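You operate a simulated robot arm through the tools that you are given. There is no shell and no other tool. Be economical: measure what you need, move in short steps, check, and stop when the job is done.

You are at the controls of a simulated robot arm. One attempt, no reset.

Task
Put the rubbing pad on the pane of the light table away on the counter of the parts cabinet. Take the blue-ringed cup on the top of the sample bench and put it away on the shelf of the steel table. Take the cloths box and leave it on the shelf of the steel table. Put the grey block on the steel table away on the top of the insert bench. Put the strainer labelled "92" from the steel table on the shelf of the steel table. Take the gloves box on the middle of the upkeep bench and put it away on the lower shelf of the door bench. Take the black tin and put it on top of the green issue card. Put the yellow number stand labelled "57" from the upper deck of the blue trolley on the green facing sheet and the yellow number stand labelled "26" on the right end of the upkeep bench. Push the upper drawer shut. Take the tall green insert and put it on the shelf of the steel table. Put the tin labelled "plugs" from the top of the panel bench on the top of the white tank and the tin that says "fuses" on top of the rate card. Do these in any order. Set down upright: blue-ringed cup, cloths box, strainer, gloves box, black tin, yellow number stand, tall green insert.

It is judged by the outcome, as a careful person would: the job done as asked, and still so three seconds after it is handed in. It fails if anything else is knocked over, pushed out of place, dropped, spilled or broken. Flat cloth is picked up by pressing the open fingertips on it (5 to 10 N) and closing them slowly along it; thin cloth reads only 2 to 8 mm in the jaws.

Robot
A 7-joint arm with a two-finger parallel gripper on a trunk, on a base that drives. Base frame: it is fixed to the floor where the robot stands at the start and does not move with it; the origin is under the middle of the robot, x ahead of it, y to its left, z up. Lengths are in mm, angles in rad, forces in N, time in s.
With the tool pointing down near the work surface it reaches from about 280 to 720 mm from the robot's upright axis, wherever it stands. Its first joint turns from -2.897 to 2.897 rad. Places, roughly: black tin [1000, -7000, 750]; blue-ringed cup (8x8x13 cm) [-4900, 700, 900]; cloths box [-4750, -1250, 750]; counter of the parts cabinet (38x24 cm) [880, -5900, 920]; gloves box [-1000, -9000, 1000]; green facing sheet (20x15x1 cm) [1000, -6600, 800]; green issue card [1000, -5750, 1000]; grey block (4x4x5 cm) [-4700, -1600, 800]; lower shelf of the door bench [1100, -3500, 400]; rate card [-1000, 0, 750]; right end of the upkeep bench (24x26 cm) [-3160, -9060, 860]; rubbing pad (9x6x5 cm) [700, 0, 900]; shelf of the steel table [-4700, -1400, 300]; strainer [-4750, -1500, 750]; tall green insert (4x4x5 cm) [-700, 100, 800]; tin [-750, 0, 750]; top of the insert bench [-5200, -8800, 800]; top of the white tank [-3000, 1100, 1000]; upper drawer [500, 100, 700]; yellow number stand [1000, -6750, 750]. Payload 3.43 kg.
The TCP is the grasp point between the finger pads, 34 mm short of the fingertips. In the tool frame z runs along the fingers and y along their closing line. The gripper opens to 128 mm. The fingers are 24 mm wide and 12 mm thick; the gripper's body (48 by 130 mm) begins 96 mm behind the TCP.
Orientation is that of the tool frame in the base frame, as a unit quaternion [x, y, z, w]. With the fingers straight down and closing along the base's y, the tool's x points along the base's -x, its y along +y and its z along -z.

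Tools
- The arm moves only by the tool arm_command. Its argument "steps" is a list of rows, each an object of numbers (a shift or turn left out is 0, a gripper value left out holds the last): "tx", "ty", "tz": the shift along the base's x, y, z in m; "rx", "ry", "rz": the turn, a rotation vector about the base's x, y, z in rad. In form: [{"tx": .., "ty": .., "tz": .., "rx": .., "ry": .., "rz": ..}, ...]. A call has 1 to 12 rows; each row shifts and turns the commanded pose from where the row before left it. "gripper" is the opening, from 0 (shut) to 1 (fully open), set as the call begins (left out, the last holds). Rows are played at 5 a second. More than 50 mm and 0.15 rad between two rows, or a gripper value outside its range, and nothing of the call is played. A pose out of reach is approached as far as the arm can. The call stops where the force on the tool passes 40 N (or 10 N more than at its start, if that is more) or the arm is blocked; 0.2 s more then pass. Each finger travels about 108 mm/s and halts on what it meets, pressing with about 31 N; the grip force reading is that of the motor and also rises with nothing between the fingers. The clock runs only during rows and for 0.2 s after the last one: add rows that do not move to give the fingers time. The reply holds the time, the measured pose of the TCP, the force on the tool along the base axes, the opening and the grip force, in the units named above and with some noise, with the torque about the TCP (base axes, N m) and any sound that the robot's microphone picked up.
- Cameras (640 x 400 px; columns grow to the right, rows downward): "scene" is now at [-61.4, 92.2, 1525.5]; the picture's right is [-0.86, -0.51, 0.00], its down [-0.48, 0.80, -0.36] and it looks along [0.19, -0.31, -0.93] (base axes); focal length 214 px, centre (320, 200). "wrist" rides on the gripper at [76, -11, -160] in the tool frame; the picture's right is [0.15, 0.99, 0.00], its down [-0.88, 0.13, -0.46] and it looks along [-0.45, 0.07, 0.89] (tool axes); focal length 234 px, centre (320, 200). There is no depth. A picture from a camera that has moved, and an enlarged one, comes with that camera's place and axes in the base frame and with its lens.
- get_image(camera): a new picture of that camera. The clock stands still meanwhile.
- lift_body(by): slides the trunk up (or, below 0, down) by that many mm; the arm and the scene camera ride with it, the base frame stays. It gives what a move gives, with no picture.
- drive_base(legs): drives the robot by 1 to 6 legs, each [ahead, left, turn to the left] in mm, mm and rad, along the robot's own axes; the way and the turn of a leg run together, so that a leg with both is an arc; at most 1500 mm and 3.142 rad a leg. The arm and the cameras ride along, it lands a little off, and it stops where it bumps. It gives what a move gives.
- head_to(pan, tilt): turns the head with the scene camera to pan (to the left, within 1.501 rad either way) and tilt (down, from -0.506 to 1.204), counted from straight ahead of the robot. It gives what a move gives.
- close_up(camera, box): a new picture of the part [left, top, right, bottom] of that camera's present view, enlarged. The clock stands still meanwhile.
- close_job(): hands the job in; it is judged then, once.

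Work in short steps. Places have to be worked out from the pictures, the camera data and where the tool is seen: move nearer, look again, correct. Check each grasp and each placing, and mend what went wrong. You have 577 turns and 360 pictures in all, those below and enlarged ones among them. Open the gripper and draw the arm clear of the work before you hand the job in, unless the task says otherwise.

The tools are called after "Call:" as name(argument=value, ...) on one line, values as JSON. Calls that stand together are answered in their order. arm_command: Moves the arm, as the interface text tells. Its arguments: {"type":"object","properties":{"steps":{"type":"array"},"gripper":{"type":"number"}},"required":["steps"]} The other tools are called the same way: lift_body (by) slides the trunk up or down; drive_base (legs) drives the base; head_to (pan, tilt) turns the head that bears the scene camera; get_image (camera) takes a picture; close_up (camera, box) takes an enlarged picture of a part of a camera's view; close_job () hands the job in.

At the start:

```text
time_s: 0.0
eef_pos: [-373.0, -199.7, 1249.1]
orientation: [0.0, 1.0, -0.001, -0.001]
wrist_force: [-0.7, 0.7, 0.4]
wrist_torque: [0.01, 0.0, -0.03]
opening: 128.0
gripper_force: 0.1
trunk travel left (down, up): [-275.0, 49.0]
robot x, y, heading: [-1.5, -0.2, -0.001]
head pan, tilt: [-1.035, 1.201]
```

scene: 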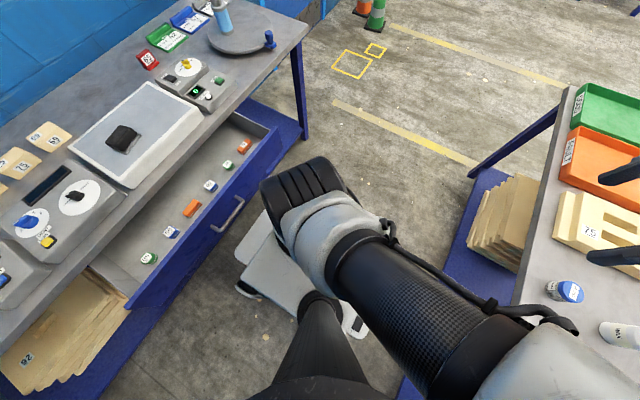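
wrist: 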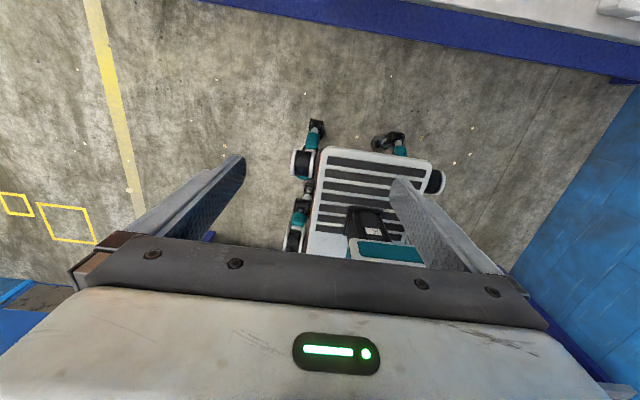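

I start by looking around from the start pose: first ahead at the light table, then behind.

Call:
head_to(pan=0.0, tilt=0.9)

Call:
get_image(camera="scene")

```text
time_s: 1.3
eef_pos: [-372.8, -199.0, 1249.0]
orientation: [0.001, 1.0, -0.001, 0.0]
wrist_force: [-0.3, 0.0, -1.2]
wrist_torque: [-0.01, 0.01, -0.01]
opening: 127.8
gripper_force: 0.1
trunk travel left (down, up): [-275.0, 49.0]
robot x, y, heading: [0.4, 2.0, -0.001]
head pan, tilt: [0.0, 0.901]
```

```text
357 pictures are left
camera scene: at [-14.5, 140.1, 1545.3], right [0.0, -1.0, 0.0], down [-0.78, 0.0, -0.62], along [0.62, 0.0, -0.78], focal length 214 px, centre (320, 200)
```

scene: 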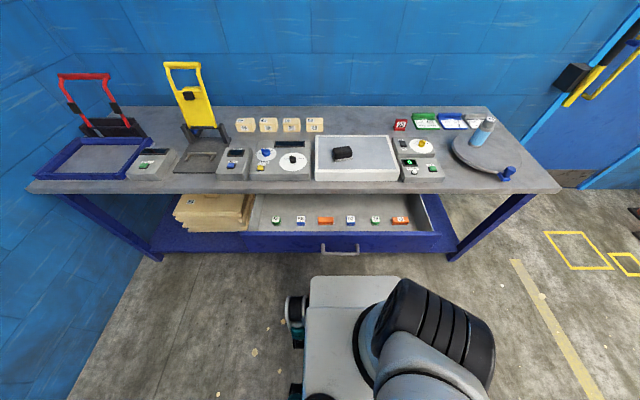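

The light table and open drawer are ahead. I swing the arm round the right side to the front at a constant radius, turning the tool along with it.

Call:
arm_command(steps=[{"tx": 0.0241, "ty": -0.0397, "rz": 0.11}, {"tx": 0.0283, "ty": -0.0369, "rz": 0.11}, {"tx": 0.0322, "ty": -0.0335, "rz": 0.11}, {"tx": 0.0357, "ty": -0.0298, "rz": 0.11}, {"tx": 0.0388, "ty": -0.0257, "rz": 0.11}, {"tx": 0.0413, "ty": -0.0213, "rz": 0.11}, {"tx": 0.0434, "ty": -0.0166, "rz": 0.11}, {"tx": 0.045, "ty": -0.0117, "rz": 0.11}, {"tx": 0.046, "ty": -0.0067, "rz": 0.11}, {"tx": 0.0465, "ty": -0.0016, "rz": 0.11}, {"tx": 0.0464, "ty": 0.0035, "rz": 0.11}, {"tx": 0.0457, "ty": 0.0085, "rz": 0.11}])

```text
time_s: 3.9
eef_pos: [100.5, -411.4, 1249.4]
orientation: [-0.614, 0.79, -0.001, -0.001]
wrist_force: [0.1, 0.3, -0.5]
wrist_torque: [0.03, 0.01, 0.01]
opening: 128.0
gripper_force: 0.0
trunk travel left (down, up): [-275.0, 49.0]
robot x, y, heading: [0.6, 1.9, 0.002]
head pan, tilt: [0.0, 0.901]
```

The arc works well; I complete it to the front and square the tool with x ahead.

Call:
arm_command(steps=[{"tx": 0.0445, "ty": 0.0135, "rz": 0.149}, {"tx": 0.0427, "ty": 0.0183, "rz": 0.149}, {"tx": 0.0405, "ty": 0.0229, "rz": 0.149}, {"tx": 0.0377, "ty": 0.0272, "rz": 0.149}, {"tx": 0.0345, "ty": 0.0312, "rz": 0.149}, {"tx": 0.0309, "ty": 0.0348, "rz": 0.149}, {"tx": 0.0269, "ty": 0.038, "rz": 0.149}, {"tx": 0.0225, "ty": 0.0407, "rz": 0.149}, {"tx": 0.0179, "ty": 0.0429, "rz": 0.149}, {"tx": 0.0131, "ty": 0.0446, "rz": 0.149}, {"tx": 0.0081, "ty": 0.0458, "rz": 0.149}, {"tx": 0.0031, "ty": 0.0464, "rz": 0.149}])

Call:
get_image(camera="wrist")

Call:
get_image(camera="scene")

```text
time_s: 6.5
eef_pos: [423.1, -3.2, 1250.8]
orientation: [1.0, -0.015, 0.001, -0.001]
wrist_force: [0.7, -0.3, 0.0]
wrist_torque: [0.0, 0.0, 0.03]
opening: 127.9
gripper_force: 0.1
trunk travel left (down, up): [-275.0, 49.0]
robot x, y, heading: [4.8, 0.4, -0.004]
head pan, tilt: [0.0, 0.901]
```

```text
356 pictures are left
camera wrist: at [499.3, 5.1, 1410.1], right [0.11, -0.99, 0.0], down [-0.88, -0.1, 0.45], along [-0.45, -0.05, -0.89], focal length 234 px, centre (320, 200)
```

wrist: 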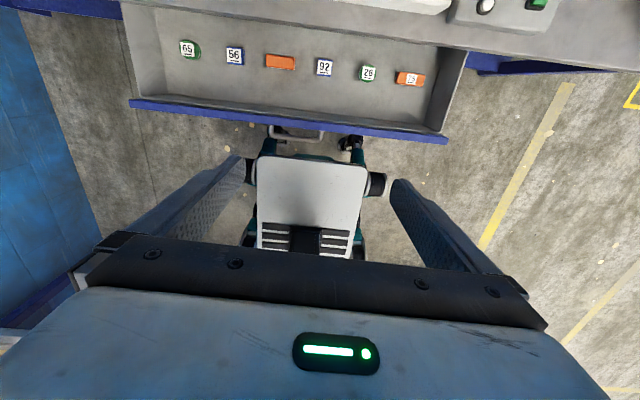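

```text
355 pictures are left
camera scene: at [-14.4, 140.5, 1545.3], right [0.0, -1.0, 0.0], down [-0.78, 0.0, -0.62], along [0.62, 0.0, -0.78], focal length 214 px, centre (320, 200)
```

scene: 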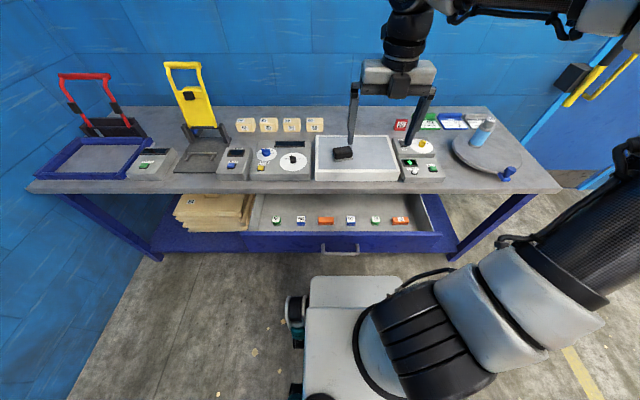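

Triangulating: table front edge x≈558, z≈872; drawer handle ≈(355, 61, 765). I close the fingers and come down in front of the handle.

Call:
arm_command(steps=[{"tx": -0.035, "ty": 0.02, "tz": -0.02}, {"tx": -0.035, "ty": 0.022, "tz": -0.02}, {"tx": -0.035, "ty": 0.022, "tz": -0.02}, {"tx": -0.018, "tz": -0.046}, {"tz": -0.049}, {"tz": -0.049}, {"tz": -0.049}, {"tz": -0.049}, {"tz": -0.049}], gripper=0)

Call:
get_image(camera="scene")

```text
time_s: 8.5
eef_pos: [299.2, 58.9, 898.8]
orientation: [1.0, -0.016, 0.001, -0.001]
wrist_force: [-0.2, 0.7, 0.6]
wrist_torque: [-0.01, -0.03, 0.01]
opening: 0.0
gripper_force: 30.7
trunk travel left (down, up): [-275.0, 49.0]
robot x, y, heading: [1.0, 1.8, 0.0]
head pan, tilt: [0.0, 0.901]
```

```text
354 pictures are left
camera scene: at [-14.5, 140.2, 1545.4], right [0.0, -1.0, 0.0], down [-0.78, 0.0, -0.62], along [0.62, 0.0, -0.78], focal length 214 px, centre (320, 200)
```

scene: 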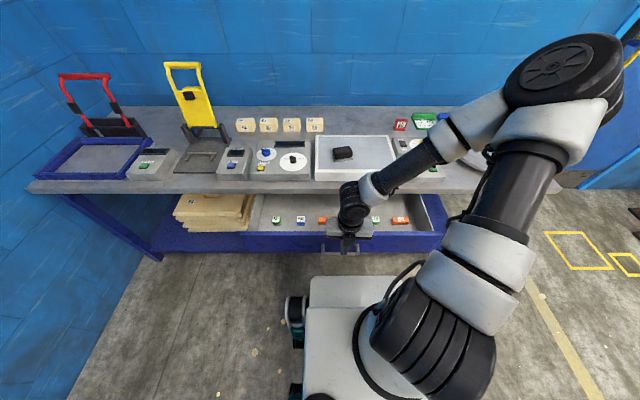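

Tool is in front of the handle. I go down to z≈775 and look with a close-up before pushing.

Call:
arm_command(steps=[{"tz": -0.042}, {"tz": -0.042}, {"tz": -0.042}])

Call:
close_up(camera="scene", box=[240, 150, 440, 275])

```text
time_s: 9.3
eef_pos: [300.2, 60.3, 771.3]
orientation: [1.0, -0.017, 0.001, -0.001]
wrist_force: [0.1, 0.6, -0.5]
wrist_torque: [-0.03, 0.04, 0.0]
opening: 0.1
gripper_force: 31.2
trunk travel left (down, up): [-275.0, 49.0]
robot x, y, heading: [2.3, -3.2, 0.001]
head pan, tilt: [0.0, 0.901]
```

```text
3.20 times, centred on (340, 212) of scene
camera zoom: at [-14.6, 140.2, 1545.4], right [0.0, -1.0, 0.0], down [-0.78, 0.0, -0.62], along [0.62, 0.0, -0.78], focal length 686 px, centre (256, 160)
```

zoom: 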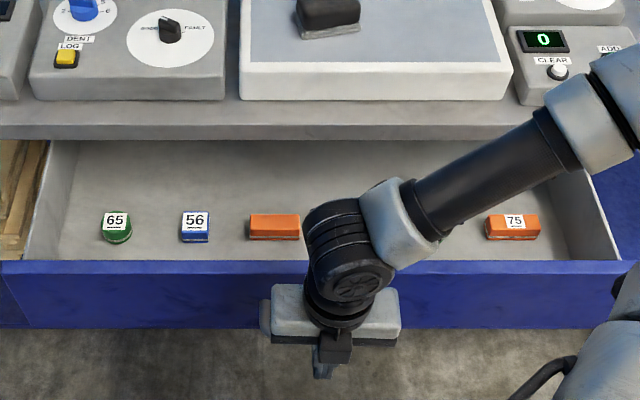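

Now push forward in gentle rows.

Call:
arm_command(steps=[{"tx": 0.01}, {"tx": 0.01}, {"tx": 0.008}, {"tx": 0.006}, {"tx": 0.006}, {"tx": 0.006}, {"tx": 0.007}, {"tx": 0.008}, {"tx": 0.009}, {"tx": 0.01}, {"tx": 0.01}, {"tx": 0.01}])

Call:
close_up(camera="scene", box=[240, 150, 440, 275])

```text
time_s: 11.9
eef_pos: [400.5, 58.6, 771.4]
orientation: [1.0, -0.017, 0.001, -0.001]
wrist_force: [0.0, 0.4, -0.5]
wrist_torque: [0.0, 0.05, 0.01]
opening: 0.0
gripper_force: 30.7
trunk travel left (down, up): [-275.0, 49.0]
robot x, y, heading: [3.3, 0.9, 0.001]
head pan, tilt: [0.0, 0.901]
```

```text
3.20 times, centred on (340, 212) of scene
camera zoom: at [-14.5, 140.2, 1545.3], right [0.0, -1.0, 0.0], down [-0.78, 0.0, -0.62], along [0.62, 0.0, -0.78], focal length 686 px, centre (256, 160)
```

zoom: 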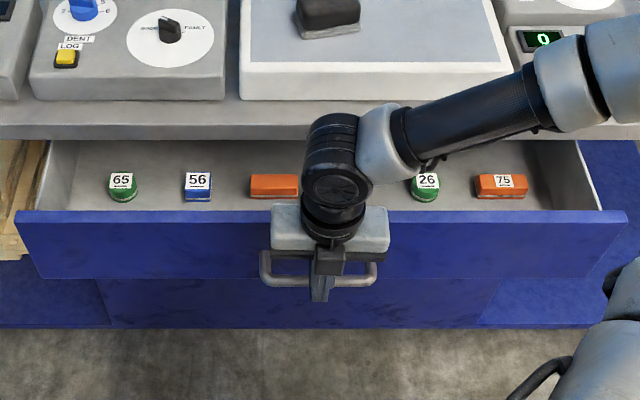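

The drawer follows the finger. I keep pushing.

Call:
arm_command(steps=[{"tx": 0.006}, {"tx": 0.01}, {"tx": 0.01}, {"tx": 0.01}, {"tx": 0.01}, {"tx": 0.01}, {"tx": 0.01}, {"tx": 0.01}, {"tx": 0.009}, {"tx": 0.008}, {"tx": 0.007}, {"tx": 0.006}])

Call:
close_up(camera="scene", box=[240, 130, 440, 255])

```text
time_s: 14.5
eef_pos: [506.0, 58.1, 772.7]
orientation: [1.0, -0.017, 0.002, -0.001]
wrist_force: [0.4, 0.1, -0.4]
wrist_torque: [0.0, -0.04, 0.01]
opening: 0.1
gripper_force: 31.5
trunk travel left (down, up): [-275.0, 49.0]
robot x, y, heading: [0.8, 0.7, -0.001]
head pan, tilt: [0.0, 0.901]
```

```text
3.20 times, centred on (340, 192) of scene
camera zoom: at [-14.5, 140.2, 1545.3], right [0.0, -1.0, 0.0], down [-0.78, 0.0, -0.62], along [0.62, 0.0, -0.78], focal length 686 px, centre (256, 224)
```

zoom: 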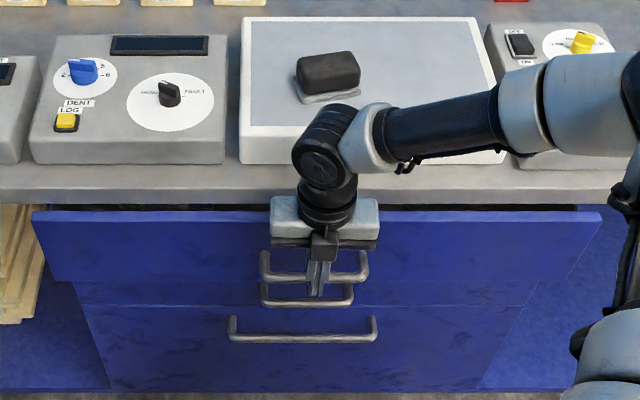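

Nearly shut, but the gripper body would meet the table edge. I back off slightly, tilt the fingers forward by 0.5 rad, and then push on.

Call:
arm_command(steps=[{"tx": -0.025}, {"ry": -0.14}, {"ry": -0.14}, {"ry": -0.14}, {"ry": -0.14}, {"tx": 0.01}, {"tx": 0.008}, {"tx": 0.008}, {"tx": 0.008}, {"tx": 0.008}, {"tx": 0.008}])

Call:
close_up(camera="scene", box=[240, 130, 440, 255])

```text
time_s: 16.9
eef_pos: [531.0, 58.1, 771.3]
orientation: [0.961, -0.016, 0.277, -0.006]
wrist_force: [0.0, -0.3, 0.6]
wrist_torque: [0.01, -0.02, 0.03]
opening: 0.0
gripper_force: 31.3
trunk travel left (down, up): [-275.0, 49.0]
robot x, y, heading: [0.3, 1.1, -0.006]
head pan, tilt: [0.0, 0.901]
```

```text
3.20 times, centred on (340, 192) of scene
camera zoom: at [-14.6, 140.1, 1545.3], right [0.0, -1.0, 0.0], down [-0.78, 0.0, -0.62], along [0.62, 0.0, -0.78], focal length 686 px, centre (256, 224)
```

zoom: 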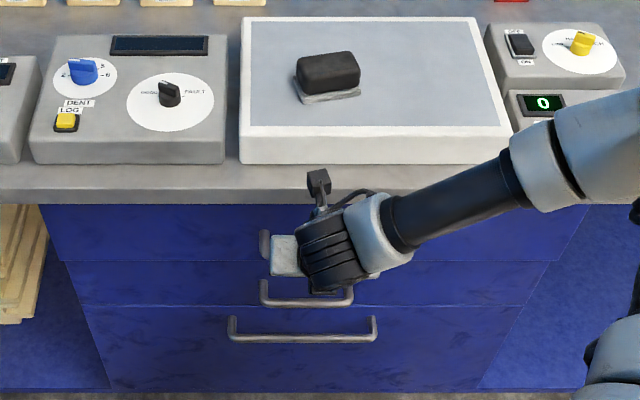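

The drawer is nearly flush; continue gently until it meets its stop.

Call:
arm_command(steps=[{"tx": 0.006}, {"tx": 0.006}, {"tx": 0.006}, {"tx": 0.006}, {"tx": 0.006}, {"tx": 0.006}, {"tx": 0.006}, {"tx": 0.006}])

Call:
close_up(camera="scene", box=[240, 130, 440, 255])

```text
time_s: 17.9
eef_pos: [545.9, 59.5, 772.5]
orientation: [0.962, -0.016, 0.273, -0.006]
wrist_force: [-16.3, -4.2, 21.4]
wrist_torque: [-0.1, -0.3, -0.08]
opening: 0.0
gripper_force: 30.5
trunk travel left (down, up): [-275.0, 49.0]
robot x, y, heading: [-0.8, -3.9, 0.002]
head pan, tilt: [0.0, 0.901]
stopped in row 4: the force on the tool passed its limit at 47 N (the readings are from after the stop); the commanded pose is now the measured one
```

```text
3.20 times, centred on (340, 192) of scene
camera zoom: at [-18.1, 139.5, 1545.7], right [0.0, -1.0, 0.0], down [-0.78, 0.0, -0.62], along [0.62, 0.0, -0.78], focal length 686 px, centre (256, 224)
```

zoom: 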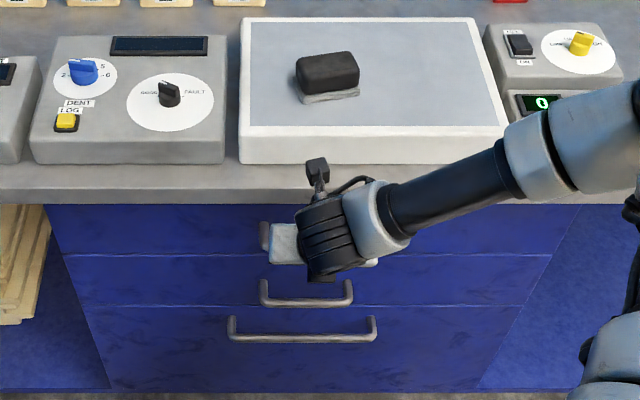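

The stop was met and the fronts line up, so the drawer is shut. I back off, straighten and raise the arm.

Call:
arm_command(steps=[{"tx": -0.02}, {"tx": -0.045}, {"tx": -0.05}, {"tx": -0.05}, {"tx": -0.04, "ry": 0.13}, {"ry": 0.14, "tz": 0.03}, {"ry": 0.14, "tz": 0.045}, {"ry": 0.14, "tz": 0.048}, {"tz": 0.049}, {"tz": 0.049}, {"tz": 0.049}, {"tz": 0.049}])

Call:
arm_command(steps=[{"tz": 0.049}, {"tz": 0.049}, {"tz": 0.049, "tx": 0.01}, {"tz": 0.02, "tx": 0.03}, {"tx": 0.04}], gripper=1)

Call:
get_image(camera="scene")

```text
time_s: 20.5
eef_pos: [341.5, 59.1, 1089.8]
orientation: [1.0, -0.017, 0.0, 0.0]
wrist_force: [0.2, 0.2, 0.7]
wrist_torque: [0.01, -0.01, 0.01]
opening: 0.0
gripper_force: 30.9
trunk travel left (down, up): [-275.0, 49.0]
robot x, y, heading: [0.9, 0.7, 0.003]
head pan, tilt: [0.0, 0.901]
```

```text
time_s: 21.7
eef_pos: [420.5, 60.2, 1257.4]
orientation: [1.0, -0.017, 0.001, -0.002]
wrist_force: [0.8, -0.2, -0.2]
wrist_torque: [0.01, 0.01, -0.04]
opening: 127.8
gripper_force: 0.1
trunk travel left (down, up): [-275.0, 49.0]
robot x, y, heading: [1.0, -2.7, 0.001]
head pan, tilt: [0.0, 0.901]
```

```text
348 pictures are left
camera scene: at [-14.5, 140.0, 1545.3], right [0.0, -1.0, 0.0], down [-0.78, 0.0, -0.62], along [0.62, 0.0, -0.78], focal length 214 px, centre (320, 200)
```

scene: 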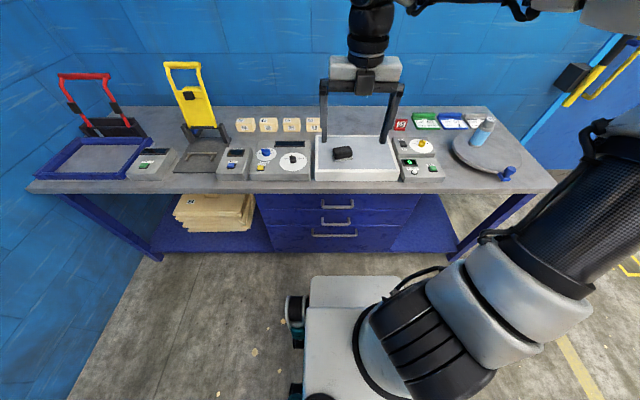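

Drawer is shut. Now I turn the robot to face the panel bench behind.

Call:
drive_base(legs=[[0, 0, 3.1416]])

Call:
get_image(camera="scene")

```text
refused: 3.1416 is not a number from -3.14159 to 3.14159
```

```text
347 pictures are left
camera scene: at [-14.5, 140.0, 1545.3], right [0.0, -1.0, 0.0], down [-0.78, 0.0, -0.62], along [0.62, 0.0, -0.78], focal length 214 px, centre (320, 200)
```

scene: 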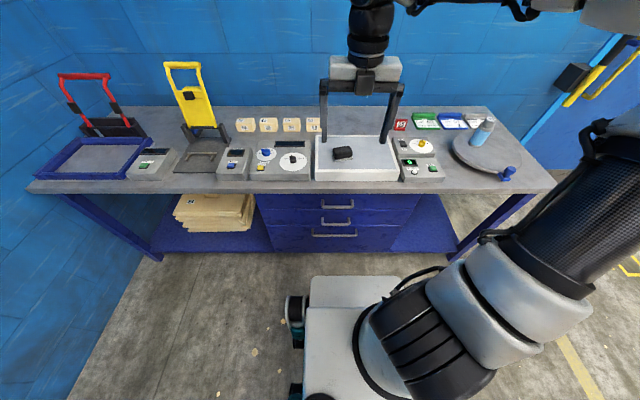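

The turn was just over the limit; I repeat it with 3.14.

Call:
drive_base(legs=[[0, 0, 3.14]])

Call:
get_image(camera="scene")

```text
time_s: 29.6
eef_pos: [-424.3, -55.1, 1257.1]
orientation: [0.022, 1.0, -0.001, -0.001]
wrist_force: [-0.3, 0.2, -0.4]
wrist_torque: [-0.02, 0.0, -0.01]
opening: 128.1
gripper_force: 0.0
trunk travel left (down, up): [-275.0, 49.0]
robot x, y, heading: [-2.4, -1.2, 3.129]
head pan, tilt: [0.0, 0.901]
```

```text
346 pictures are left
camera scene: at [12.5, -140.0, 1545.3], right [0.01, 1.0, 0.0], down [0.78, -0.01, -0.62], along [-0.62, 0.01, -0.78], focal length 214 px, centre (320, 200)
```

scene: 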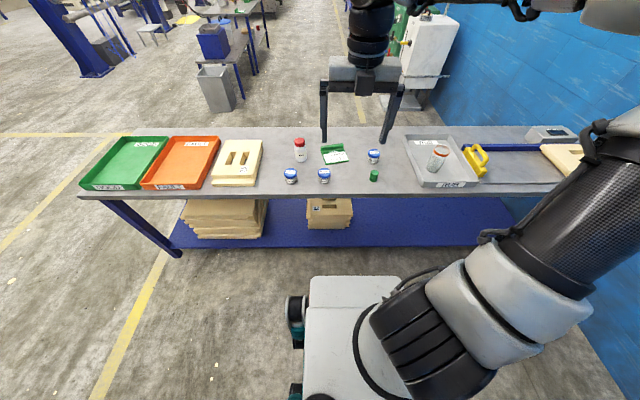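

Three tins, a card, a red-capped bottle and a green insert are in view. I zoom in.

Call:
close_up(camera="scene", box=[270, 125, 400, 206])

Call:
get_image(camera="wrist")

```text
4.92 times, centred on (335, 166) of scene
camera zoom: at [12.5, -140.0, 1545.3], right [0.01, 1.0, 0.0], down [0.78, -0.01, -0.62], along [-0.62, 0.01, -0.78], focal length 1056 px, centre (246, 370)
```

zoom: 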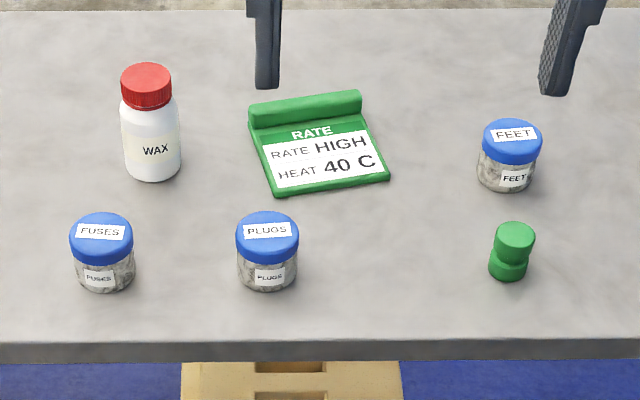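

```text
344 pictures are left
camera wrist: at [-498.0, -62.6, 1416.3], right [-0.1, 0.99, 0.0], down [0.89, 0.09, 0.45], along [0.45, 0.04, -0.89], focal length 234 px, centre (320, 200)
```

wrist: 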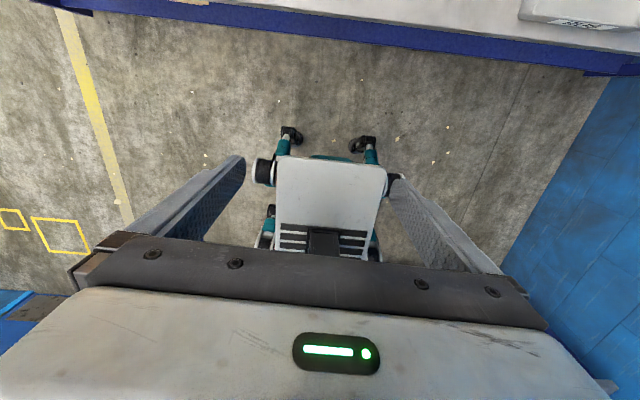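

Items lie around x≈-730…-900; I drive 230 mm closer and move the wrist camera above them for a second view.

Call:
drive_base(legs=[[230, 0, 0.012]])

Call:
get_image(camera="wrist")

Call:
get_image(camera="scene")

```text
time_s: 31.3
eef_pos: [-651.5, -59.6, 1256.7]
orientation: [0.016, 1.0, -0.002, -0.001]
wrist_force: [0.8, 0.2, 0.0]
wrist_torque: [0.01, 0.0, 0.01]
opening: 128.2
gripper_force: 0.0
trunk travel left (down, up): [-275.0, 49.0]
robot x, y, heading: [-224.7, 0.8, -3.14]
head pan, tilt: [0.0, 0.901]
```

```text
343 pictures are left
camera wrist: at [-726.9, -68.0, 1416.1], right [-0.11, 0.99, 0.0], down [0.89, 0.1, 0.45], along [0.45, 0.05, -0.89], focal length 234 px, centre (320, 200)
```

wrist: 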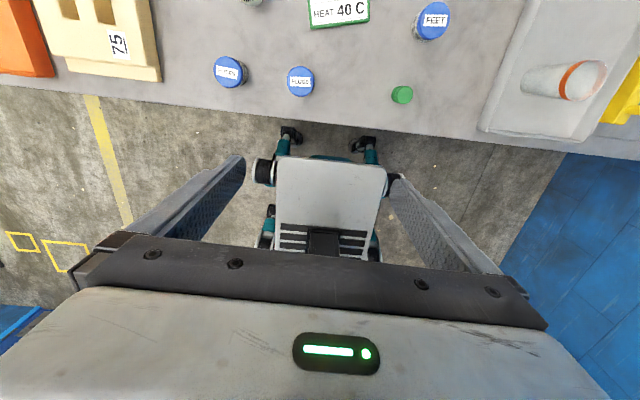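

```text
342 pictures are left
camera scene: at [-215.5, -138.9, 1545.3], right [0.0, 1.0, 0.0], down [0.78, 0.0, -0.62], along [-0.62, 0.0, -0.78], focal length 214 px, centre (320, 200)
```

scene: 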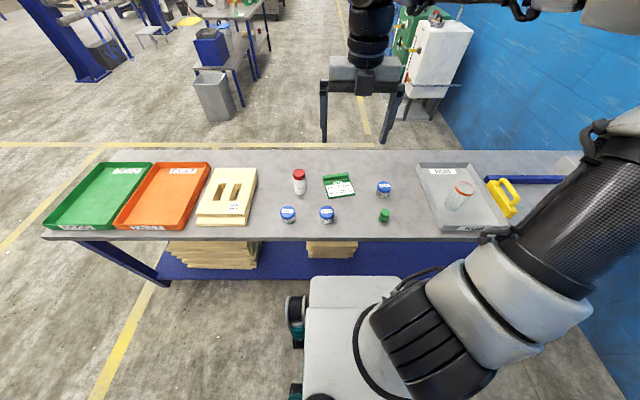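

Both views agree: PLUGS (-722,-111), FUSES (-728,-269), lid tops z≈833, insert (-723,124), table ≈777. I move above the FUSES tin.

Call:
arm_command(steps=[{"tx": -0.0154, "ty": -0.0418}, {"tx": -0.0154, "ty": -0.0418}, {"tx": -0.0154, "ty": -0.0418}, {"tx": -0.0154, "ty": -0.0418}, {"tx": -0.0154, "ty": -0.0418}, {"tz": -0.049}, {"tz": -0.049}, {"tz": -0.049}, {"tz": -0.049}, {"tz": -0.049}, {"tz": -0.049}, {"tz": -0.04}], gripper=1)

Call:
get_image(camera="wrist")

```text
time_s: 33.9
eef_pos: [-716.5, -239.6, 921.7]
orientation: [0.017, 1.0, -0.002, -0.001]
wrist_force: [-0.6, -1.0, -0.6]
wrist_torque: [0.01, 0.0, 0.01]
opening: 128.3
gripper_force: 0.2
out of reach, approached as far as the arm can: row 5
trunk travel left (down, up): [-275.0, 49.0]
robot x, y, heading: [-230.3, 1.6, -3.139]
head pan, tilt: [0.0, 0.901]
```

```text
341 pictures are left
camera wrist: at [-792.3, -247.1, 1081.4], right [-0.11, 0.99, 0.0], down [0.89, 0.1, 0.45], along [0.45, 0.05, -0.89], focal length 234 px, centre (320, 200)
```

wrist: 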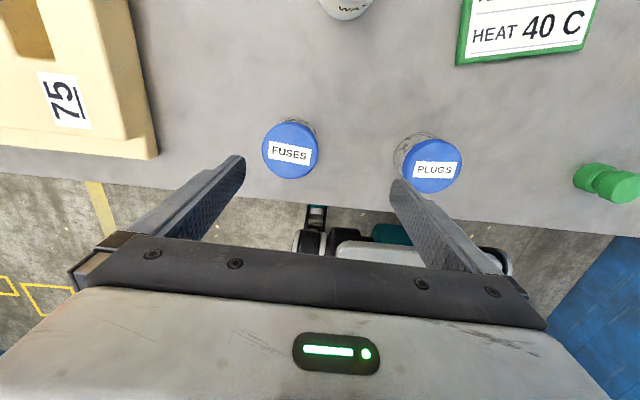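

FUSES lid at (-723,-272). I align and descend to z≈815.

Call:
arm_command(steps=[{"tx": -0.007, "ty": -0.032}, {"tz": -0.04}, {"tz": -0.035}, {"tz": -0.032}, {}])

Call:
get_image(camera="wrist")

```text
time_s: 35.1
eef_pos: [-710.6, -231.4, 828.1]
orientation: [0.016, 1.0, -0.002, -0.001]
wrist_force: [0.0, 0.1, 0.0]
wrist_torque: [0.0, 0.03, -0.01]
opening: 127.9
gripper_force: 0.0
out of reach, approached as far as the arm can: row 1, 2, 3, 4
trunk travel left (down, up): [-275.0, 49.0]
robot x, y, heading: [-231.7, -1.2, -3.136]
head pan, tilt: [0.0, 0.901]
```

```text
340 pictures are left
camera wrist: at [-786.2, -237.8, 988.4], right [-0.11, 0.99, 0.0], down [0.89, 0.1, 0.45], along [0.45, 0.05, -0.89], focal length 234 px, centre (320, 200)
```

wrist: 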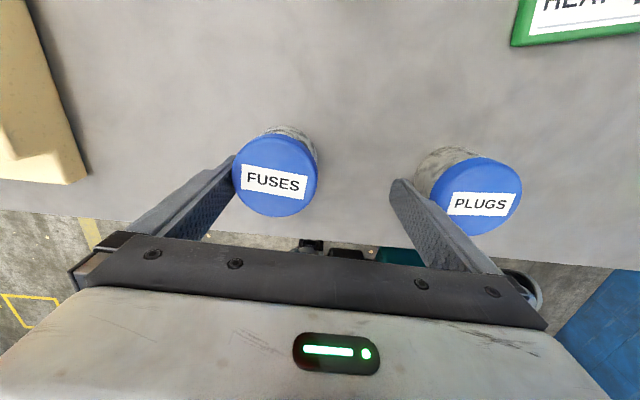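

The wrist is at a joint limit in this yaw. I rise and turn the tool by +0.45 rad to follow the arm's direction, then realign.

Call:
arm_command(steps=[{"tz": 0.045}, {"tz": 0.045}, {"rz": 0.15}, {"rz": 0.15}, {"rz": 0.15}, {"tx": -0.006, "ty": -0.02}, {"tx": -0.006, "ty": -0.021}, {}])

Call:
get_image(camera="wrist")

```text
time_s: 36.9
eef_pos: [-719.5, -258.6, 918.5]
orientation: [-0.207, 0.978, -0.001, -0.001]
wrist_force: [0.5, 0.3, 0.3]
wrist_torque: [0.05, -0.02, 0.02]
opening: 128.1
gripper_force: 0.0
out of reach, approached as far as the arm can: row 7
trunk travel left (down, up): [-275.0, 49.0]
robot x, y, heading: [-232.3, 1.0, -3.145]
head pan, tilt: [0.0, 0.901]
```

```text
339 pictures are left
camera wrist: at [-784.5, -299.7, 1078.4], right [-0.53, 0.85, 0.0], down [0.75, 0.48, 0.45], along [0.38, 0.24, -0.89], focal length 234 px, centre (320, 200)
```

wrist: 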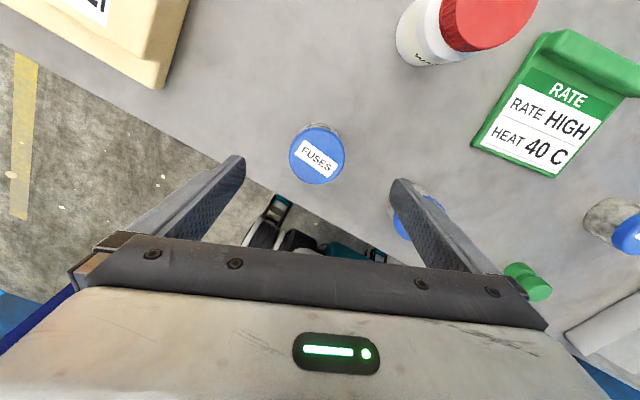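

Still blocked on the left side, so I raise the arm and shift the base sideways to put the tins straight ahead.

Call:
arm_command(steps=[{"tz": 0.049, "ty": 0.005}, {"tz": 0.049}, {"tz": 0.049}, {"rz": -0.15}, {"rz": -0.15}, {"rz": -0.15}])

Call:
drive_base(legs=[[0, 230, 0]])

Call:
get_image(camera="scene")

```text
time_s: 38.3
eef_pos: [-719.7, -254.3, 1066.8]
orientation: [0.017, 1.0, 0.0, -0.001]
wrist_force: [-0.8, -0.9, 0.2]
wrist_torque: [0.01, 0.01, 0.01]
opening: 127.8
gripper_force: 0.1
trunk travel left (down, up): [-275.0, 49.0]
robot x, y, heading: [-227.4, 0.6, -3.145]
head pan, tilt: [0.0, 0.901]
```

```text
time_s: 41.1
eef_pos: [-719.9, -480.4, 1064.6]
orientation: [0.017, 1.0, -0.002, -0.001]
wrist_force: [-0.4, 0.5, 0.4]
wrist_torque: [0.0, 0.03, 0.0]
opening: 127.9
gripper_force: 0.1
trunk travel left (down, up): [-275.0, 49.0]
robot x, y, heading: [-229.0, -225.1, -3.139]
head pan, tilt: [0.0, 0.901]
```

```text
338 pictures are left
camera scene: at [-214.7, -365.8, 1545.3], right [0.0, 1.0, 0.0], down [0.78, 0.0, -0.62], along [-0.62, 0.0, -0.78], focal length 214 px, centre (320, 200)
```

scene: 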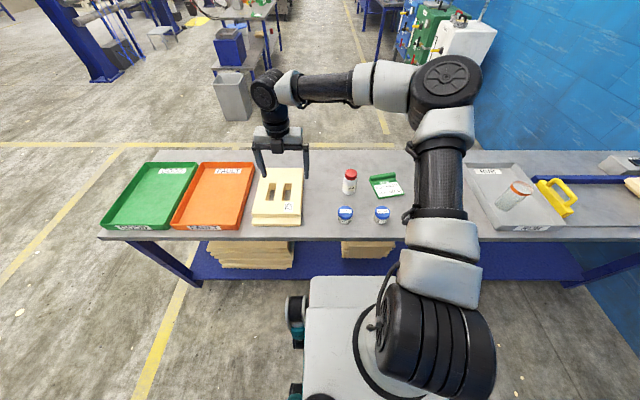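

The elbow sits to the robot's right, so targets ahead/right are comfortable. I move the tool over FUSES again and look.

Call:
arm_command(steps=[{"ty": 0.042}, {"ty": 0.042}, {"ty": 0.042}, {"ty": 0.042}, {"ty": 0.041, "tx": -0.004}, {"tz": -0.045}, {"tz": -0.045}, {"tz": -0.045}])

Call:
get_image(camera="wrist")

```text
time_s: 42.9
eef_pos: [-722.1, -272.7, 930.6]
orientation: [0.015, 1.0, -0.002, -0.001]
wrist_force: [-1.6, 0.0, -0.9]
wrist_torque: [0.0, 0.01, -0.05]
opening: 128.1
gripper_force: 0.0
trunk travel left (down, up): [-275.0, 49.0]
robot x, y, heading: [-231.0, -230.0, -3.139]
head pan, tilt: [0.0, 0.901]
```

```text
337 pictures are left
camera wrist: at [-798.1, -282.1, 1089.4], right [-0.11, 0.99, 0.0], down [0.89, 0.1, 0.45], along [0.45, 0.05, -0.89], focal length 234 px, centre (320, 200)
```

wrist: 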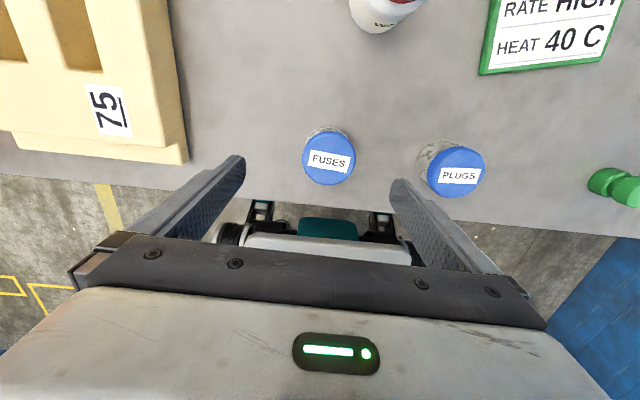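

FUSES at ≈(-723,-267). Descend to 816 and close.

Call:
arm_command(steps=[{"ty": 0.005}, {"tz": -0.04}, {"tz": -0.04}, {"tz": -0.034}, {}])

Call:
arm_command(steps=[{}, {}, {}, {}], gripper=0)

Call:
get_image(camera="wrist")

```text
time_s: 44.1
eef_pos: [-723.0, -268.2, 816.4]
orientation: [0.016, 1.0, -0.001, -0.001]
wrist_force: [0.5, -0.4, 0.3]
wrist_torque: [-0.02, 0.01, -0.01]
opening: 128.2
gripper_force: 0.2
trunk travel left (down, up): [-275.0, 49.0]
robot x, y, heading: [-228.8, -227.1, -3.142]
head pan, tilt: [0.0, 0.901]
```

```text
time_s: 45.1
eef_pos: [-723.9, -268.0, 817.8]
orientation: [0.016, 1.0, 0.0, -0.001]
wrist_force: [-0.5, 0.1, -0.3]
wrist_torque: [0.02, 0.04, 0.01]
opening: 59.0
gripper_force: 30.8
trunk travel left (down, up): [-275.0, 49.0]
robot x, y, heading: [-231.2, -226.8, -3.141]
head pan, tilt: [0.0, 0.901]
```

```text
336 pictures are left
camera wrist: at [-798.9, -276.3, 976.5], right [-0.11, 0.99, 0.0], down [0.89, 0.1, 0.45], along [0.45, 0.05, -0.89], focal length 234 px, centre (320, 200)
```

wrist: 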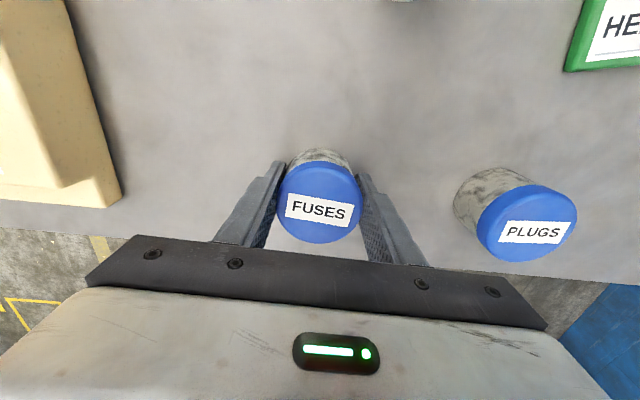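

Held (59 mm). Lift and move across toward the rate card at about (-887,-45), then look.

Call:
arm_command(steps=[{"tz": 0.03}, {"tz": 0.045}, {"tz": 0.045}, {"ty": 0.045}, {"ty": 0.045}, {"ty": 0.045}, {"ty": 0.045}, {"ty": 0.043}, {"tx": -0.045}, {"tx": -0.04}])

Call:
get_image(camera="wrist")

Call:
close_up(camera="scene", box=[320, 140, 450, 221])

```text
time_s: 47.3
eef_pos: [-809.0, -45.2, 936.0]
orientation: [0.016, 1.0, -0.001, -0.001]
wrist_force: [-0.3, 0.0, -1.0]
wrist_torque: [-0.02, 0.0, -0.02]
opening: 59.3
gripper_force: 31.1
trunk travel left (down, up): [-275.0, 49.0]
robot x, y, heading: [-228.8, -225.7, -3.137]
head pan, tilt: [0.0, 0.901]
```

```text
335 pictures are left
camera wrist: at [-884.1, -52.9, 1096.2], right [-0.11, 0.99, 0.0], down [0.88, 0.1, 0.45], along [0.45, 0.05, -0.89], focal length 234 px, centre (320, 200)
```

wrist: 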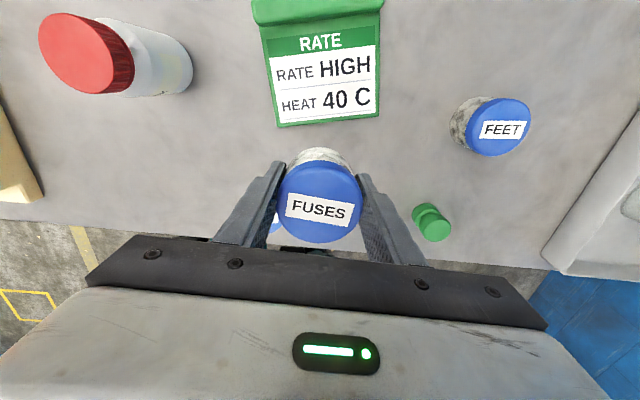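

```text
4.92 times, centred on (385, 180) of scene
camera zoom: at [-215.1, -365.9, 1545.3], right [0.0, 1.0, 0.0], down [0.78, 0.0, -0.62], along [-0.62, 0.0, -0.78], focal length 1056 px, centre (0, 296)
```

zoom: 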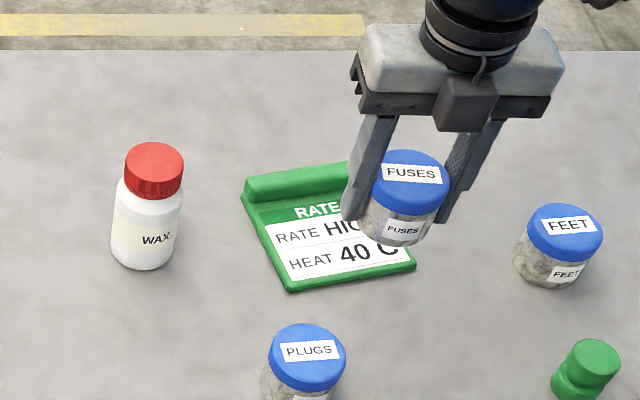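

Flat centre of the card ≈(-889,-50). I move above it and descend gently.

Call:
arm_command(steps=[{"tx": -0.04, "ty": -0.002}, {"tx": -0.04, "ty": -0.002}, {"tz": -0.045}, {"tz": -0.04}, {"tz": -0.01}, {}])

Call:
get_image(camera="wrist")

Call:
close_up(camera="scene", box=[320, 140, 450, 221])

```text
time_s: 48.7
eef_pos: [-887.7, -47.5, 841.0]
orientation: [0.017, 1.0, 0.0, -0.003]
wrist_force: [-0.4, 0.0, -1.7]
wrist_torque: [0.06, 0.0, -0.01]
opening: 59.1
gripper_force: 30.6
trunk travel left (down, up): [-275.0, 49.0]
robot x, y, heading: [-232.9, -226.0, -3.137]
head pan, tilt: [0.0, 0.901]
```

```text
333 pictures are left
camera wrist: at [-963.8, -56.5, 1001.6], right [-0.11, 0.99, 0.0], down [0.89, 0.1, 0.45], along [0.45, 0.05, -0.89], focal length 234 px, centre (320, 200)
```

wrist: 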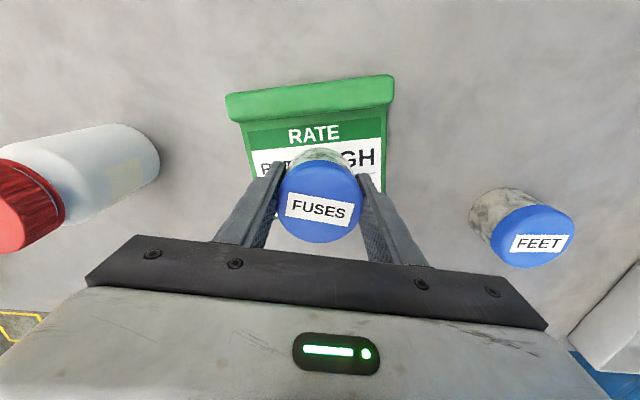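

```text
4.92 times, centred on (385, 180) of scene
camera zoom: at [-214.8, -365.7, 1545.3], right [0.0, 1.0, 0.0], down [0.78, 0.0, -0.62], along [-0.62, 0.0, -0.78], focal length 1056 px, centre (0, 296)
```

zoom: 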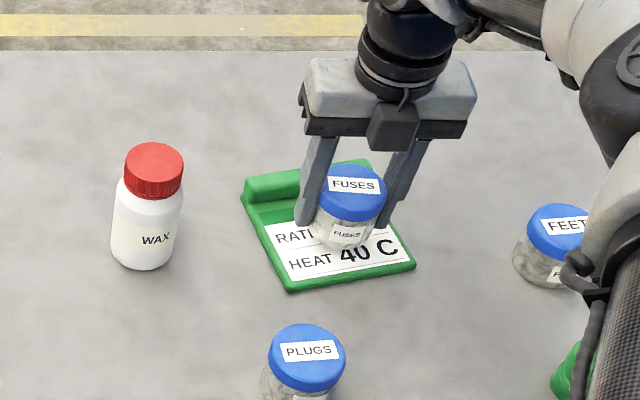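

Well placed over the card. I lower in small steps until contact.

Call:
arm_command(steps=[{"tz": -0.004}, {"tz": -0.003}, {"tz": -0.003}, {}])

Call:
arm_command(steps=[{"tz": -0.002}, {"tz": -0.002}, {}])

```text
time_s: 49.7
eef_pos: [-885.5, -48.3, 832.2]
orientation: [0.017, 1.0, 0.0, -0.002]
wrist_force: [-0.2, -0.1, -1.5]
wrist_torque: [0.01, 0.0, -0.02]
opening: 59.0
gripper_force: 30.8
trunk travel left (down, up): [-275.0, 49.0]
robot x, y, heading: [-230.5, -228.0, -3.141]
head pan, tilt: [0.0, 0.901]
```

```text
time_s: 50.5
eef_pos: [-884.6, -49.8, 829.3]
orientation: [0.017, 1.0, 0.0, -0.001]
wrist_force: [-0.9, -0.6, -0.7]
wrist_torque: [0.02, -0.01, 0.02]
opening: 59.0
gripper_force: 31.4
out of reach, approached as far as the arm can: row 1
trunk travel left (down, up): [-275.0, 49.0]
robot x, y, heading: [-228.4, -225.9, -3.141]
head pan, tilt: [0.0, 0.901]
```

Call:
arm_command(steps=[{"tz": -0.002}, {"tz": -0.002}, {"tz": -0.002}, {}])

```text
time_s: 51.5
eef_pos: [-883.8, -51.0, 826.0]
orientation: [0.017, 1.0, 0.0, -0.004]
wrist_force: [-4.6, 2.3, 14.1]
wrist_torque: [0.14, -0.24, 0.09]
opening: 59.0
gripper_force: 30.3
trunk travel left (down, up): [-275.0, 49.0]
robot x, y, heading: [-229.3, -226.3, -3.14]
head pan, tilt: [0.0, 0.901]
```

Contact with 14 N on the card. I release and rise.

Call:
arm_command(steps=[{"tz": 0.001}, {}, {}, {}], gripper=0.75)

Call:
arm_command(steps=[{"tz": 0.02}, {"tz": 0.03}, {"tz": 0.045}, {"tz": 0.045}])

Call:
get_image(camera="wrist")

```text
time_s: 52.5
eef_pos: [-884.1, -49.8, 825.4]
orientation: [0.018, 1.0, 0.0, -0.001]
wrist_force: [-0.6, 0.2, -0.6]
wrist_torque: [-0.02, 0.01, -0.04]
opening: 95.6
gripper_force: 0.0
trunk travel left (down, up): [-275.0, 49.0]
robot x, y, heading: [-227.7, -225.0, -3.141]
head pan, tilt: [0.0, 0.901]
```

```text
time_s: 53.5
eef_pos: [-887.8, -50.0, 965.7]
orientation: [0.016, 1.0, -0.001, -0.001]
wrist_force: [-0.4, -0.5, -0.3]
wrist_torque: [-0.01, 0.0, 0.0]
opening: 96.3
gripper_force: 0.1
trunk travel left (down, up): [-275.0, 49.0]
robot x, y, heading: [-232.6, -225.6, -3.14]
head pan, tilt: [0.0, 0.901]
```

```text
331 pictures are left
camera wrist: at [-961.3, -58.2, 1125.3], right [-0.11, 0.99, 0.0], down [0.89, 0.1, 0.45], along [0.45, 0.05, -0.89], focal length 234 px, centre (320, 200)
```

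wrist: 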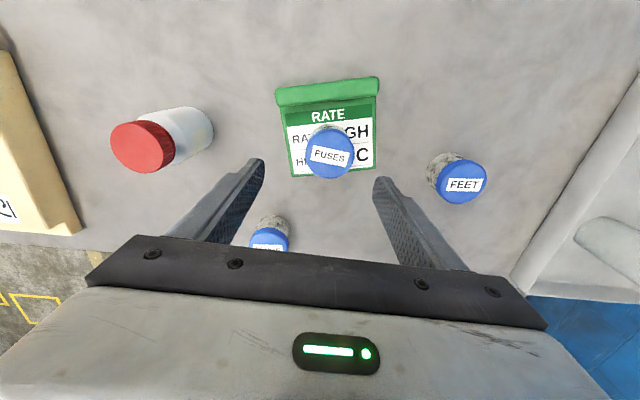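

FUSES stands on the card. Next PLUGS at (-722,-110).

Call:
arm_command(steps=[{"tx": 0.041, "ty": -0.015}, {"tx": 0.041, "ty": -0.015}, {"tx": 0.041, "ty": -0.015}, {"tx": 0.042, "ty": -0.015}, {"tz": -0.04}, {}], gripper=1)

Call:
get_image(camera="wrist")

```text
time_s: 54.9
eef_pos: [-720.9, -108.9, 923.1]
orientation: [0.016, 1.0, -0.001, -0.001]
wrist_force: [-1.1, 0.2, 0.5]
wrist_torque: [0.0, -0.01, 0.0]
opening: 128.0
gripper_force: 0.1
trunk travel left (down, up): [-275.0, 49.0]
robot x, y, heading: [-229.6, -224.4, -3.137]
head pan, tilt: [0.0, 0.901]
```

```text
330 pictures are left
camera wrist: at [-796.0, -117.8, 1082.9], right [-0.11, 0.99, 0.0], down [0.89, 0.1, 0.45], along [0.45, 0.05, -0.89], focal length 234 px, centre (320, 200)
```

wrist: 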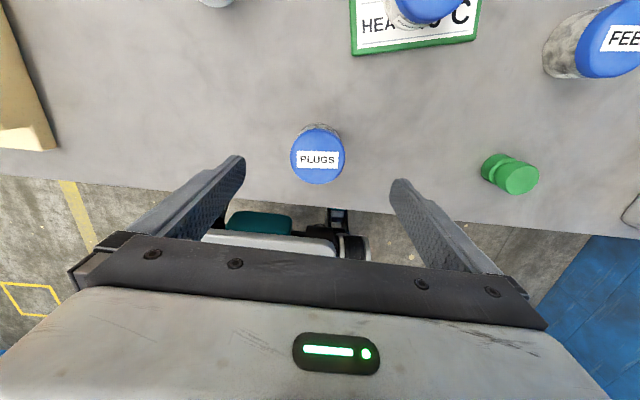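

PLUGS at (-722,-112). Descend and grip.

Call:
arm_command(steps=[{"ty": -0.003, "tx": -0.001}, {"tz": -0.04}, {"tz": -0.035}, {"tz": -0.031}, {}])

Call:
arm_command(steps=[{}, {}, {}, {}, {"tz": 0.02}, {"tz": 0.04}, {"tz": 0.045}, {"tz": 0.045}, {"tz": 0.045}], gripper=0)

Call:
get_image(camera="wrist")

```text
time_s: 56.1
eef_pos: [-721.9, -113.1, 817.1]
orientation: [0.018, 1.0, -0.003, -0.001]
wrist_force: [-0.3, 0.7, -0.1]
wrist_torque: [-0.04, 0.04, -0.02]
opening: 128.0
gripper_force: 0.0
trunk travel left (down, up): [-275.0, 49.0]
robot x, y, heading: [-233.0, -227.3, -3.142]
head pan, tilt: [0.0, 0.901]
```

```text
time_s: 58.1
eef_pos: [-722.3, -111.9, 1013.0]
orientation: [0.017, 1.0, -0.001, -0.001]
wrist_force: [-0.2, 0.3, -1.9]
wrist_torque: [0.02, 0.0, 0.01]
opening: 58.9
gripper_force: 30.7
trunk travel left (down, up): [-275.0, 49.0]
robot x, y, heading: [-227.7, -227.6, -3.14]
head pan, tilt: [0.0, 0.901]
```

```text
329 pictures are left
camera wrist: at [-797.6, -120.9, 1173.2], right [-0.11, 0.99, 0.0], down [0.88, 0.1, 0.45], along [0.45, 0.05, -0.89], focal length 234 px, centre (320, 200)
```

wrist: 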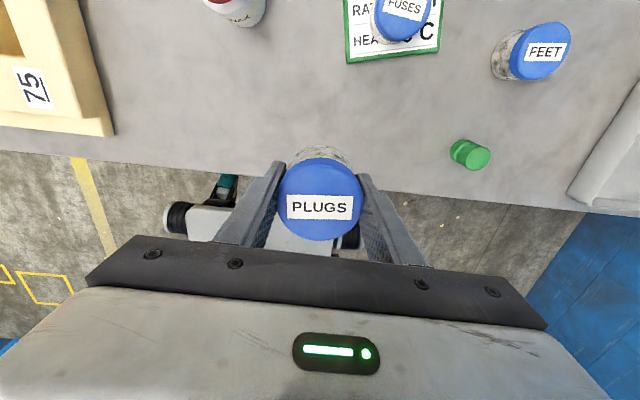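

PLUGS held. I raise and tuck the arm, back off, and look around toward the white tank.

Call:
arm_command(steps=[{"tz": 0.045}, {"tz": 0.045}, {"tz": 0.045}, {"tz": 0.045}, {"tz": 0.045, "tx": 0.01}, {"tx": 0.04, "ty": -0.02}, {"tx": 0.04, "ty": -0.02}])

Call:
drive_base(legs=[[-180, 0, 0]])

Call:
head_to(pan=-0.3, tilt=0.3)

Call:
get_image(camera="scene")

Call:
head_to(pan=0.8, tilt=0.4)

Call:
get_image(camera="scene")

```text
time_s: 59.7
eef_pos: [-630.2, -152.7, 1237.6]
orientation: [0.016, 1.0, -0.001, -0.001]
wrist_force: [0.0, -0.1, -2.2]
wrist_torque: [0.01, -0.02, 0.02]
opening: 58.7
gripper_force: 30.9
trunk travel left (down, up): [-275.0, 49.0]
robot x, y, heading: [-230.9, -224.9, -3.136]
head pan, tilt: [0.0, 0.901]
```

```text
time_s: 61.2
eef_pos: [-452.3, -152.4, 1238.2]
orientation: [0.016, 1.0, -0.001, 0.0]
wrist_force: [0.0, 1.3, -0.7]
wrist_torque: [0.01, 0.03, -0.02]
opening: 58.8
gripper_force: 30.9
trunk travel left (down, up): [-275.0, 49.0]
robot x, y, heading: [-52.0, -226.4, -3.142]
head pan, tilt: [0.0, 0.901]
```

```text
time_s: 62.2
eef_pos: [-452.2, -153.0, 1238.2]
orientation: [0.017, 1.0, -0.002, -0.001]
wrist_force: [0.1, -0.4, -1.2]
wrist_torque: [0.01, 0.0, 0.01]
opening: 58.7
gripper_force: 30.6
trunk travel left (down, up): [-275.0, 49.0]
robot x, y, heading: [-52.7, -227.5, -3.141]
head pan, tilt: [-0.3, 0.3]
```

```text
328 pictures are left
camera scene: at [-50.0, -337.8, 1597.5], right [0.29, 0.96, 0.0], down [0.28, -0.09, -0.95], along [-0.91, 0.28, -0.3], focal length 214 px, centre (320, 200)
```

scene: 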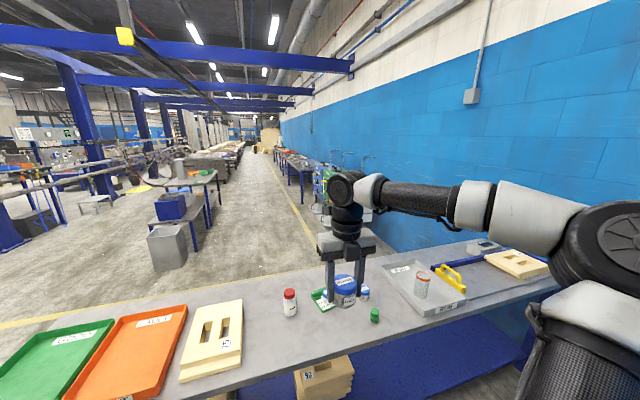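

```text
time_s: 63.6
eef_pos: [-452.6, -153.0, 1236.9]
orientation: [0.016, 1.0, -0.001, -0.001]
wrist_force: [-0.1, 0.6, -1.6]
wrist_torque: [-0.01, 0.01, -0.01]
opening: 58.6
gripper_force: 31.2
trunk travel left (down, up): [-275.0, 49.0]
robot x, y, heading: [-51.7, -227.7, -3.142]
head pan, tilt: [0.799, 0.4]
```

```text
327 pictures are left
camera scene: at [-25.2, -431.7, 1588.3], right [-0.72, 0.7, 0.0], down [0.27, 0.28, -0.92], along [-0.64, -0.66, -0.39], focal length 214 px, centre (320, 200)
```

scene: 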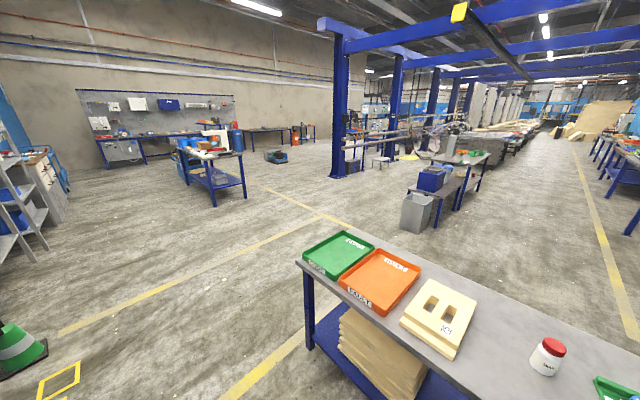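

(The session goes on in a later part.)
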